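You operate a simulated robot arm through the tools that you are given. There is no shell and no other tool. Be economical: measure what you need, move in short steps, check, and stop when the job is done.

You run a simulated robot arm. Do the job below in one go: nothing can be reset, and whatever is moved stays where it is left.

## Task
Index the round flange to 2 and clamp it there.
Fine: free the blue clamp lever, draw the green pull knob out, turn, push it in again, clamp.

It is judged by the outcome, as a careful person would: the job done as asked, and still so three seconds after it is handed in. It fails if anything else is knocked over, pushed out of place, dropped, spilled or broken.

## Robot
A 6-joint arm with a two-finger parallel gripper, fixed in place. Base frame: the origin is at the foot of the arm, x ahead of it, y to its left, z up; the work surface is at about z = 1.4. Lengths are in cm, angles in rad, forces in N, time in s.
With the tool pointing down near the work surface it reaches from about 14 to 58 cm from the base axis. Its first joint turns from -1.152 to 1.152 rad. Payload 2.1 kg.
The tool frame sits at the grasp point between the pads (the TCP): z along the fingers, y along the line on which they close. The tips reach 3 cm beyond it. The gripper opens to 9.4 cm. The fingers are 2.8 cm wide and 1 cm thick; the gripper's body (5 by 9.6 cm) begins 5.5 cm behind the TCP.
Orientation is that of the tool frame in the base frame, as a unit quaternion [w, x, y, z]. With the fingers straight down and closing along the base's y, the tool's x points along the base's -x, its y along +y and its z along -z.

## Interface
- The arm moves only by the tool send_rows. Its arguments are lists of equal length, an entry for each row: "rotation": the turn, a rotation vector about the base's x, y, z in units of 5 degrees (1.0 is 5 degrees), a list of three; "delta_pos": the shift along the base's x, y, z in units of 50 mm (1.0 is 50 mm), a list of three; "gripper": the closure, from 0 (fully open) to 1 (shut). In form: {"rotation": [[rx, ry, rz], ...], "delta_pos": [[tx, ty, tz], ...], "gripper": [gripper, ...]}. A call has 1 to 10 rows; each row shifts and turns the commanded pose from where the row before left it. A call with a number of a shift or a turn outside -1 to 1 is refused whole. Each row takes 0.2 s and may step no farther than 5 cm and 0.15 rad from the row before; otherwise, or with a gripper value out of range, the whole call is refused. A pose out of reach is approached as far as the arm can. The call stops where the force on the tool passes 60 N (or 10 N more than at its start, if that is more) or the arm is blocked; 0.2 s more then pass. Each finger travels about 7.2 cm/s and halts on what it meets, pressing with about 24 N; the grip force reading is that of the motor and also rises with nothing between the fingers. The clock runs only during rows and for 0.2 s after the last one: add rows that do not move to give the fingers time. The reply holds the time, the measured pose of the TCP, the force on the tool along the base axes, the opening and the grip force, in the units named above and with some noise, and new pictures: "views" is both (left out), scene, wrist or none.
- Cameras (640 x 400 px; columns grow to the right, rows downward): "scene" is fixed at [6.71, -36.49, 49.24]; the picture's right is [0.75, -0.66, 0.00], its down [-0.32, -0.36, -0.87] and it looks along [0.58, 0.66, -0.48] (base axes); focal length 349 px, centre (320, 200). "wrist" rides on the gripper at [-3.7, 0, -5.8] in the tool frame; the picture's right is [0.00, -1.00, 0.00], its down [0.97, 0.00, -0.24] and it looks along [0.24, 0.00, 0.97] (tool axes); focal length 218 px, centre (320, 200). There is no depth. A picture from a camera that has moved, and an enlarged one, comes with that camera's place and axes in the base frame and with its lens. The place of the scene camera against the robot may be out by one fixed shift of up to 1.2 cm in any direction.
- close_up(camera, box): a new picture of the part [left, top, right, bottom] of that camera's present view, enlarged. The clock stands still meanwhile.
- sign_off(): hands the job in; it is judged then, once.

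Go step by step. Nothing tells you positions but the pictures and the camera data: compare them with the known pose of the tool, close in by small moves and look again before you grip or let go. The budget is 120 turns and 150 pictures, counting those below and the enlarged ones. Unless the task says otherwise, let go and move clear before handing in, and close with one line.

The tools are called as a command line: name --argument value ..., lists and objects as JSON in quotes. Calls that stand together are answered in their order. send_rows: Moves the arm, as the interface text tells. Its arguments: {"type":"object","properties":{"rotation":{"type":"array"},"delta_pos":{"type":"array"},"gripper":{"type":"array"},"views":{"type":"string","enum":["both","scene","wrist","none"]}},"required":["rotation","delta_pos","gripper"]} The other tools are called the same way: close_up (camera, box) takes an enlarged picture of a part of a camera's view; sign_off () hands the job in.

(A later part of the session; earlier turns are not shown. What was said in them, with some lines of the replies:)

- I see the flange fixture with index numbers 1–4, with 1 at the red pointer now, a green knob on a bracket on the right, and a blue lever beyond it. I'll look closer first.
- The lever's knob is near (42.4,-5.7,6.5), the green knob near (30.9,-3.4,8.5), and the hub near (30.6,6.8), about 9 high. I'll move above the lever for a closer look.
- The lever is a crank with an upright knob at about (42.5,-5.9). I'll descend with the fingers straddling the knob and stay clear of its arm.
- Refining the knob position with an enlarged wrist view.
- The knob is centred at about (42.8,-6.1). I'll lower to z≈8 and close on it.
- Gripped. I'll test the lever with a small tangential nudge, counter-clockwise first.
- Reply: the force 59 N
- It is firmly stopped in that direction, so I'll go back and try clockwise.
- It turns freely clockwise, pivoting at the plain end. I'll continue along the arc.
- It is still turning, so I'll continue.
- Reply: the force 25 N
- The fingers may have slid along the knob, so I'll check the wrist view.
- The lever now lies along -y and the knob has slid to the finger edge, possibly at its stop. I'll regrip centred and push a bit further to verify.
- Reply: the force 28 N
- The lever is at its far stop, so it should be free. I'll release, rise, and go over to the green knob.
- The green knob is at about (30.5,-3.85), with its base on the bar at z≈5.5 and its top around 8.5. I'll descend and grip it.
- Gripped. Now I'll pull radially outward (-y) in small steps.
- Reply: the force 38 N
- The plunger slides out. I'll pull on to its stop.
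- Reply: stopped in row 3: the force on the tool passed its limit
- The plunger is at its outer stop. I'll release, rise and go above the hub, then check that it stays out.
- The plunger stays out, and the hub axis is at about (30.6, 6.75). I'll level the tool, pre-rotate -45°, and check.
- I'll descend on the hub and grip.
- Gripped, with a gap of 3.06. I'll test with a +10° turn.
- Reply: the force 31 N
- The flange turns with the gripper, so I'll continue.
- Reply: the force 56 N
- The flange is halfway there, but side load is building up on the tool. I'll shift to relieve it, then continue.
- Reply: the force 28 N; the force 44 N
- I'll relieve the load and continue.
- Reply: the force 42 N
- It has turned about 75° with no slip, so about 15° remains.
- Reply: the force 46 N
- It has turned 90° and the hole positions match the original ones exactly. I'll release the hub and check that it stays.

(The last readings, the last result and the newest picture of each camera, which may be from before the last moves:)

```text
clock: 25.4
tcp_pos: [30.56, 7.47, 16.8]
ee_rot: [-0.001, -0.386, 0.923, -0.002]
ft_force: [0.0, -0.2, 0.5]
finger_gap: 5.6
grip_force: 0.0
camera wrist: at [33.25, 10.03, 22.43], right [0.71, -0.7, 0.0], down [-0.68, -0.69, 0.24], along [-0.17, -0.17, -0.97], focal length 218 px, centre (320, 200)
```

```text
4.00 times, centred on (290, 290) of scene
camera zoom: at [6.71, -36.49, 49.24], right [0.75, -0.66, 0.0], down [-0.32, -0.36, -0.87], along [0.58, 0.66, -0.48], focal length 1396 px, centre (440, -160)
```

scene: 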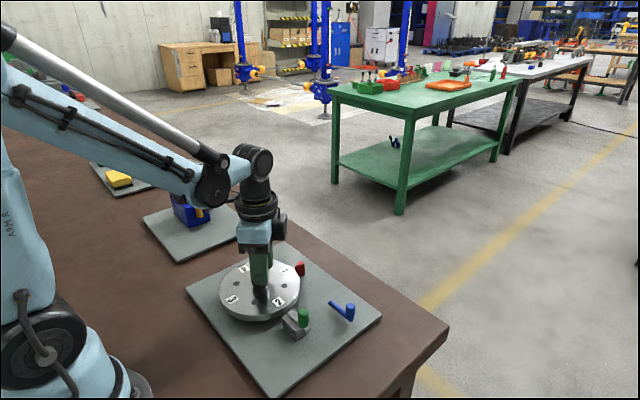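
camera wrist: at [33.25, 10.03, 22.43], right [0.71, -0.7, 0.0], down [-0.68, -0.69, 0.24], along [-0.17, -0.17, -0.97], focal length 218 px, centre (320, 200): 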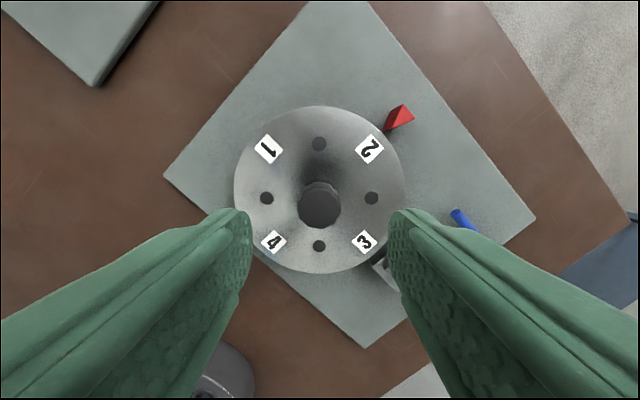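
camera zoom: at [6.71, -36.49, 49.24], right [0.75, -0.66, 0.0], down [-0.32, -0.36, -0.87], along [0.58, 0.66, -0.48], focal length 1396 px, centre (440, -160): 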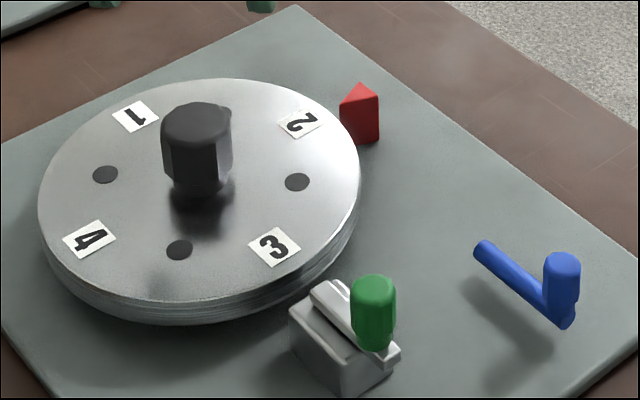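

The flange stays at 2. I'll rotate the gripper back and move over the green knob (30.65,-5.8).

send_rows --rotation '[[0, 0, -1], [0, 0, -1], [0, 0, -1], [0, 0, -1], [0, 0, -1], [0, 0, -1], [0, 0, -1], [0, 0, -1], [0, 0, -1], [0, 0, -0.1]]' --delta_pos '[[0, -0.3, 0], [0, -0.3, 0], [0, -0.3, 0], [0, -0.3, 0], [0, -0.3, 0], [0, -0.3, 0], [0, -0.3, 0], [0, -0.3, 0], [0, -0.26, -0.2], [0.02, 0, -0.2]]' --gripper '[0.5, 0.5, 0.5, 0.55, 0.55, 0.55, 0.55, 0.55, 0.55, 0.55]' --views "wrist"

close_up --camera "wrist" --box '[240, 160, 400, 260]'

```text
clock: 27.6
tcp_pos: [30.54, -5.93, 14.62]
ee_rot: [-0.001, 0.002, 1.0, -0.001]
ft_force: [0.6, 0.1, -0.2]
finger_gap: 4.23
grip_force: 0.1
camera wrist: at [34.45, -5.94, 20.37], right [0.0, -1.0, 0.0], down [-0.97, 0.0, 0.24], along [-0.24, 0.0, -0.97], focal length 218 px, centre (320, 200)
```

wrist: 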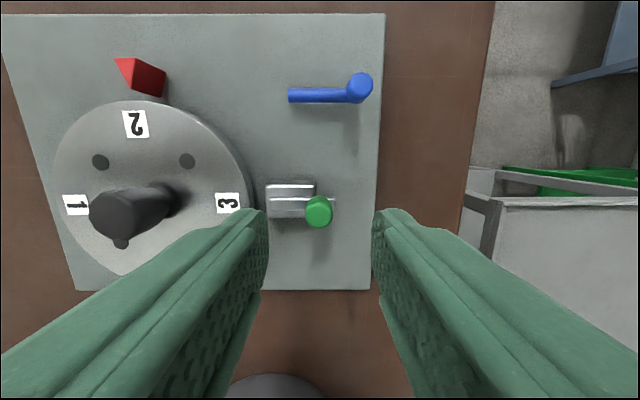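

```text
4.00 times, centred on (320, 210) of wrist
camera zoom: at [34.45, -5.94, 20.37], right [0.0, -1.0, 0.0], down [-0.97, 0.0, 0.24], along [-0.24, 0.0, -0.97], focal length 873 px, centre (320, 160)
```

zoom: 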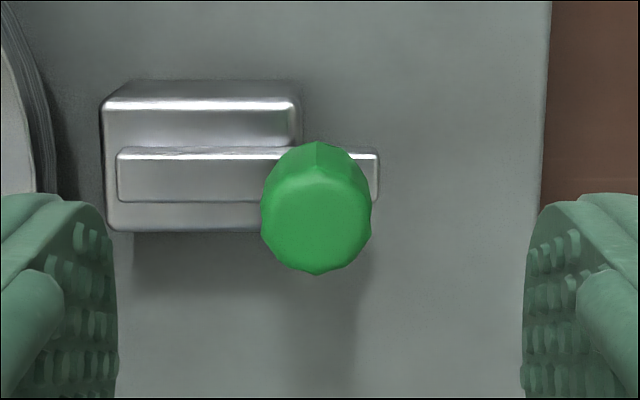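

The knob is centred, so I'll descend and grip.

send_rows --rotation '[[0, 0, 0], [0, 0, 0], [0, 0, 0], [0, 0, 0], [0, 0, 0]]' --delta_pos '[[0.02, 0.01, -0.5], [0, 0, -0.55], [0, 0, 0], [0, 0, 0], [0, 0, 0]]' --gripper '[0.55, 0.55, 0.8, 0.95, 0.95]' --views "none"

send_rows --rotation '[[0, 0, 0], [0, 0, 0], [0, 0, 0], [0, 0, 0]]' --delta_pos '[[0, 0.1, 0], [0, 0.1, 0], [0, 0.1, 0], [0, 0.05, 0]]' --gripper '[0.95, 0.95, 0.95, 0.95]' --views "wrist"

close_up --camera "scene" --box '[210, 240, 370, 340]'

```text
clock: 28.8
tcp_pos: [30.75, -5.76, 9.39]
ee_rot: [-0.001, 0.0, 1.0, -0.001]
ft_force: [1.7, -1.6, -13.7]
finger_gap: 1.74
grip_force: 44.6
```

```text
clock: 29.8
tcp_pos: [30.55, -3.99, 9.3]
ee_rot: [-0.001, 0.001, 1.0, 0.0]
ft_force: [0.9, 0.5, -38.7]
finger_gap: 1.75
grip_force: 45.4
camera wrist: at [34.53, -4.06, 15.12], right [0.0, -1.0, 0.0], down [-0.97, 0.0, 0.24], along [-0.24, 0.0, -0.97], focal length 218 px, centre (320, 200)
```

wrist: 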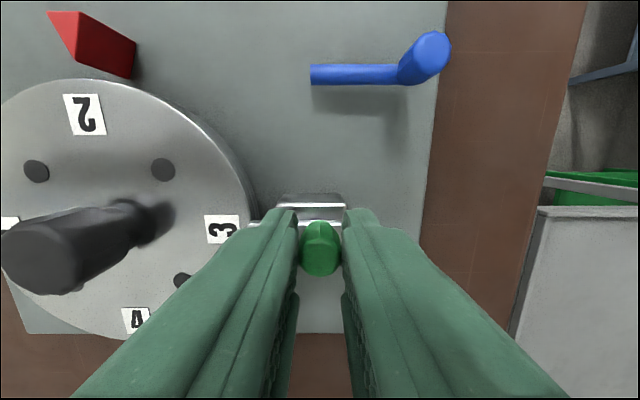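

```text
4.00 times, centred on (290, 290) of scene
camera zoom: at [6.73, -36.5, 49.24], right [0.75, -0.66, 0.0], down [-0.32, -0.36, -0.87], along [0.58, 0.66, -0.48], focal length 1396 px, centre (440, -160)
```

zoom: 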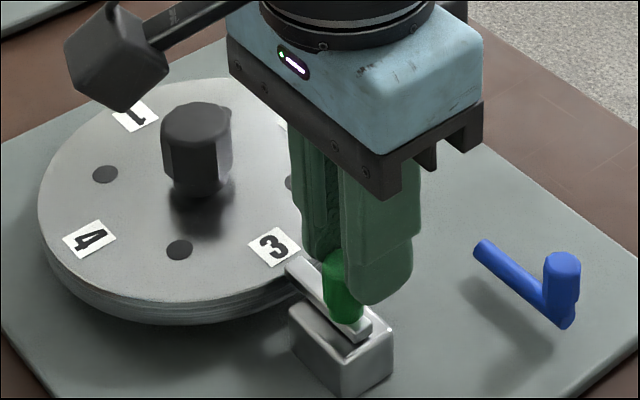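

It slid back in. I'll push gently to make sure it is fully home (it started at y≈-3.88).

send_rows --rotation '[[0, 0, 0], [0, 0, 0], [0, 0, 0]]' --delta_pos '[[0, 0.04, 0.02], [0, 0.04, 0], [0, 0.02, 0]]' --gripper '[0.95, 0.95, 0.95]' --views "none"

```text
clock: 30.6
tcp_pos: [30.67, -3.77, 9.54]
ee_rot: [-0.003, 0.002, 1.0, -0.005]
ft_force: [-2.0, -30.5, -37.5]
finger_gap: 1.76
grip_force: 44.9
```

Firm resistance shows the plunger is seated. I'll release, rise and return to the blue lever.

send_rows --rotation '[[0, 0, 0], [0, 0, 0], [0, 0, 0], [0, 0, 0], [0, 0, 0]]' --delta_pos '[[0, -0.06, 0], [0, 0, 0.6], [0, 0, 0.6], [0.8, -0.45, 0], [0.78, -0.45, 0]]' --gripper '[0.6, 0.55, 0.55, 0.55, 0.55]' --views "wrist"

close_up --camera "wrist" --box '[240, 140, 400, 240]'

close_up --camera "scene" --box '[210, 240, 370, 340]'

```text
clock: 31.8
tcp_pos: [38.44, -8.45, 15.56]
ee_rot: [-0.002, -0.001, 1.0, -0.001]
ft_force: [-0.1, -0.2, 0.0]
finger_gap: 4.24
grip_force: 0.1
camera wrist: at [42.36, -8.42, 21.29], right [0.0, -1.0, 0.0], down [-0.97, 0.0, 0.24], along [-0.24, 0.0, -0.97], focal length 218 px, centre (320, 200)
```

wrist: 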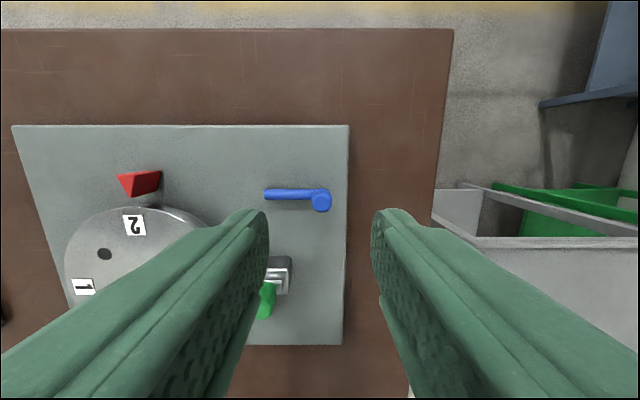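

```text
4.00 times, centred on (320, 190) of wrist
camera zoom: at [42.36, -8.42, 21.29], right [0.0, -1.0, 0.0], down [-0.97, 0.0, 0.24], along [-0.24, 0.0, -0.97], focal length 873 px, centre (320, 240)
```

zoom: 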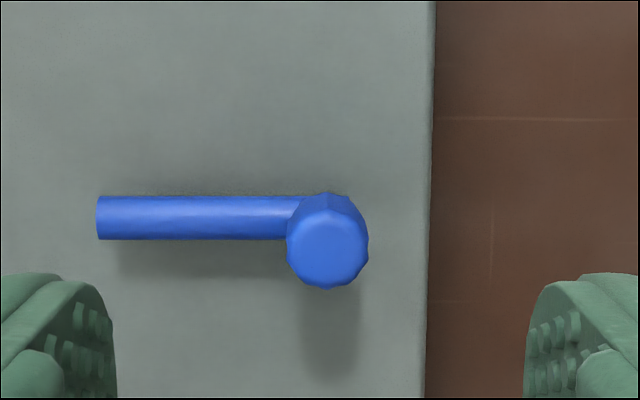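

```text
4.00 times, centred on (290, 290) of scene
camera zoom: at [6.71, -36.49, 49.24], right [0.75, -0.66, 0.0], down [-0.32, -0.36, -0.87], along [0.58, 0.66, -0.48], focal length 1396 px, centre (440, -160)
```

zoom: 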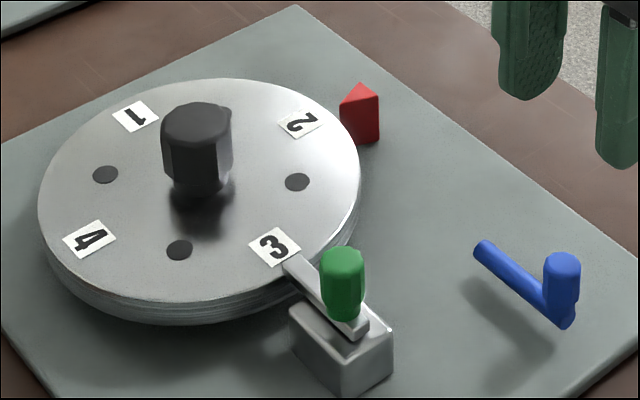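

The plunger is home. I'll grip the blue knob at about (38.55,-8.55) and swing it back to clamped.

send_rows --rotation '[[0, 0, 0], [0, 0, 0], [0, 0, 0], [0, 0, 0], [0, 0, 0], [0, 0, 0]]' --delta_pos '[[0.02, -0.02, -0.5], [0, 0, -0.5], [0, 0, -0.52], [0, 0, 0], [0, 0, 0], [0, 0, 0]]' --gripper '[0.55, 0.55, 0.55, 0.8, 0.95, 0.95]' --views "none"

send_rows --rotation '[[0, 0, 0], [0, 0, 0], [0, 0, 0], [0, 0, 0], [0, 0, 0]]' --delta_pos '[[0.178, 0.014, 0], [0.156, 0.042, 0], [0.146, 0.068, 0], [0.132, 0.094, 0], [0.114, 0.114, 0]]' --gripper '[0.95, 0.95, 0.95, 0.95, 0.95]' --views "wrist"

close_up --camera "scene" --box '[300, 250, 412, 320]'

```text
clock: 33.2
tcp_pos: [38.66, -8.46, 7.85]
ee_rot: [0.0, 0.001, 1.0, -0.002]
ft_force: [2.5, -15.9, -13.0]
finger_gap: 1.54
grip_force: 45.3
```

```text
clock: 34.4
tcp_pos: [42.16, -6.67, 7.91]
ee_rot: [-0.003, 0.0, 1.0, 0.0]
ft_force: [-0.5, -8.2, 0.2]
finger_gap: 1.52
grip_force: 45.2
camera wrist: at [46.15, -6.74, 13.66], right [0.0, -1.0, 0.0], down [-0.97, 0.0, 0.24], along [-0.24, 0.0, -0.97], focal length 218 px, centre (320, 200)
```

wrist: 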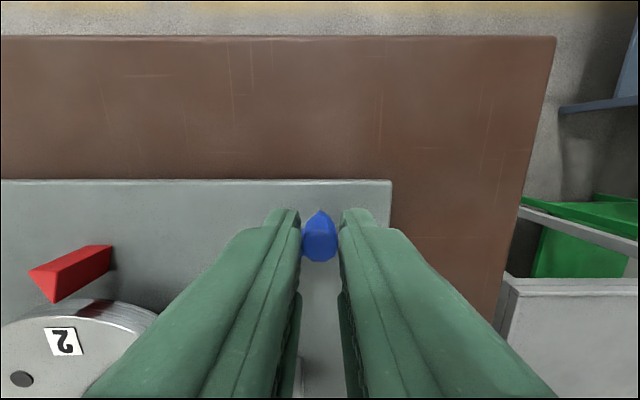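

```text
5.71 times, centred on (356, 285) of scene
camera zoom: at [6.71, -36.49, 49.24], right [0.75, -0.66, 0.0], down [-0.32, -0.36, -0.87], along [0.58, 0.66, -0.48], focal length 1994 px, centre (114, -286)
```

zoom: 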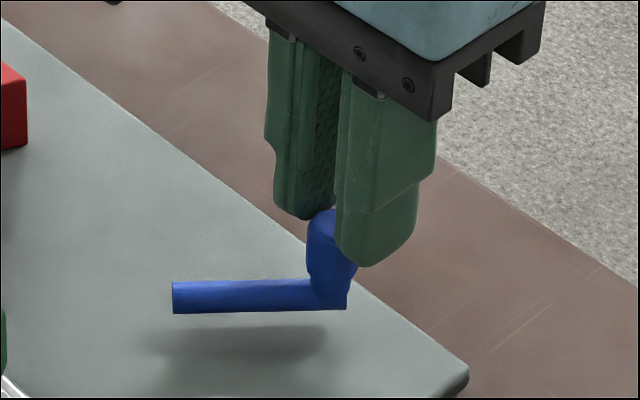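

Almost there. I'll finish the last ~12° and press against the stop.

send_rows --rotation '[[0, 0, 0], [0, 0, 0], [0, 0, 0], [0, 0, 0]]' --delta_pos '[[0.09, 0.11, 0], [0.05, 0.08, 0], [0.02, 0.06, 0], [0, 0, 0]]' --gripper '[0.95, 0.95, 0.95, 0.95]' --views "none"

close_up --camera "scene" --box '[300, 250, 412, 320]'

```text
clock: 35.4
tcp_pos: [42.91, -5.94, 8.0]
ee_rot: [-0.006, 0.004, 1.0, -0.005]
ft_force: [-26.0, -30.6, 4.3]
finger_gap: 1.51
grip_force: 44.8
```

```text
5.71 times, centred on (356, 285) of scene
camera zoom: at [6.71, -36.49, 49.25], right [0.75, -0.66, 0.0], down [-0.32, -0.36, -0.87], along [0.58, 0.66, -0.48], focal length 1994 px, centre (114, -286)
```

zoom: 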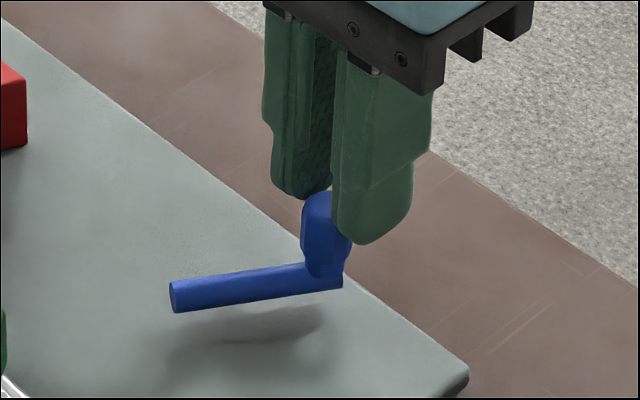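

The lever is hard on its stop, in its original clamped position. I'll release, rise clear and check.

send_rows --rotation '[[0, 0, 0], [0, 0, 0], [0, 0, 0], [0, 0, 0], [0, 0, 0]]' --delta_pos '[[-0.04, -0.05, 0], [0, 0, 0], [0, 0, 0.6], [0, 0, 0.9], [0, 0, 0.9]]' --gripper '[0.7, 0.5, 0.5, 0.5, 0.5]' --views "wrist"

close_up --camera "scene" --box '[180, 230, 390, 390]'

```text
clock: 36.6
tcp_pos: [42.98, -5.74, 19.97]
ee_rot: [-0.001, 0.0, 1.0, -0.001]
ft_force: [1.1, 0.4, -0.6]
finger_gap: 4.68
grip_force: 0.0
camera wrist: at [46.8, -5.82, 25.68], right [0.0, -1.0, 0.0], down [-0.97, 0.0, 0.24], along [-0.24, 0.0, -0.97], focal length 218 px, centre (320, 200)
```

wrist: 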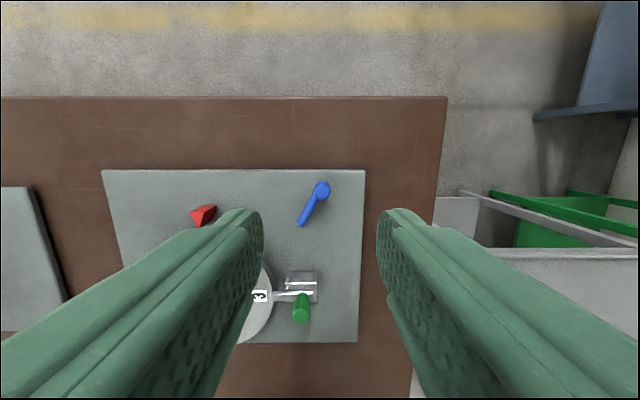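

```text
2.50 times, centred on (285, 310) of scene
camera zoom: at [6.71, -36.49, 49.24], right [0.75, -0.66, 0.0], down [-0.32, -0.36, -0.87], along [0.58, 0.66, -0.48], focal length 872 px, centre (408, -75)
```

zoom: 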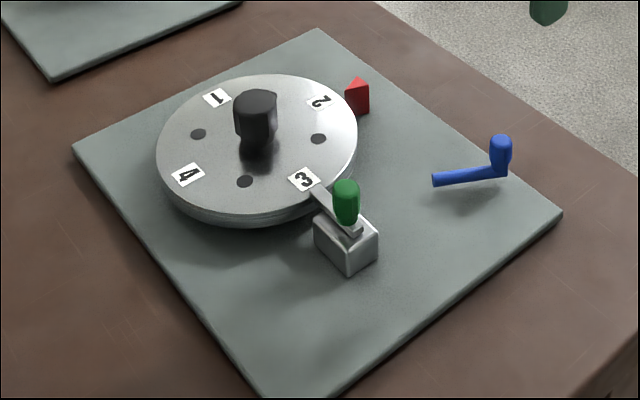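

The pictures match the starting state except that 2 is now at the red pointer. The plunger is in, the lever is clamped and the gripper is clear.

sign_off

```text
The job is handed in.
```

The flange is indexed to 2 at the red pointer, the green plunger is pushed back in, the blue lever is clamped, and the job is handed in.
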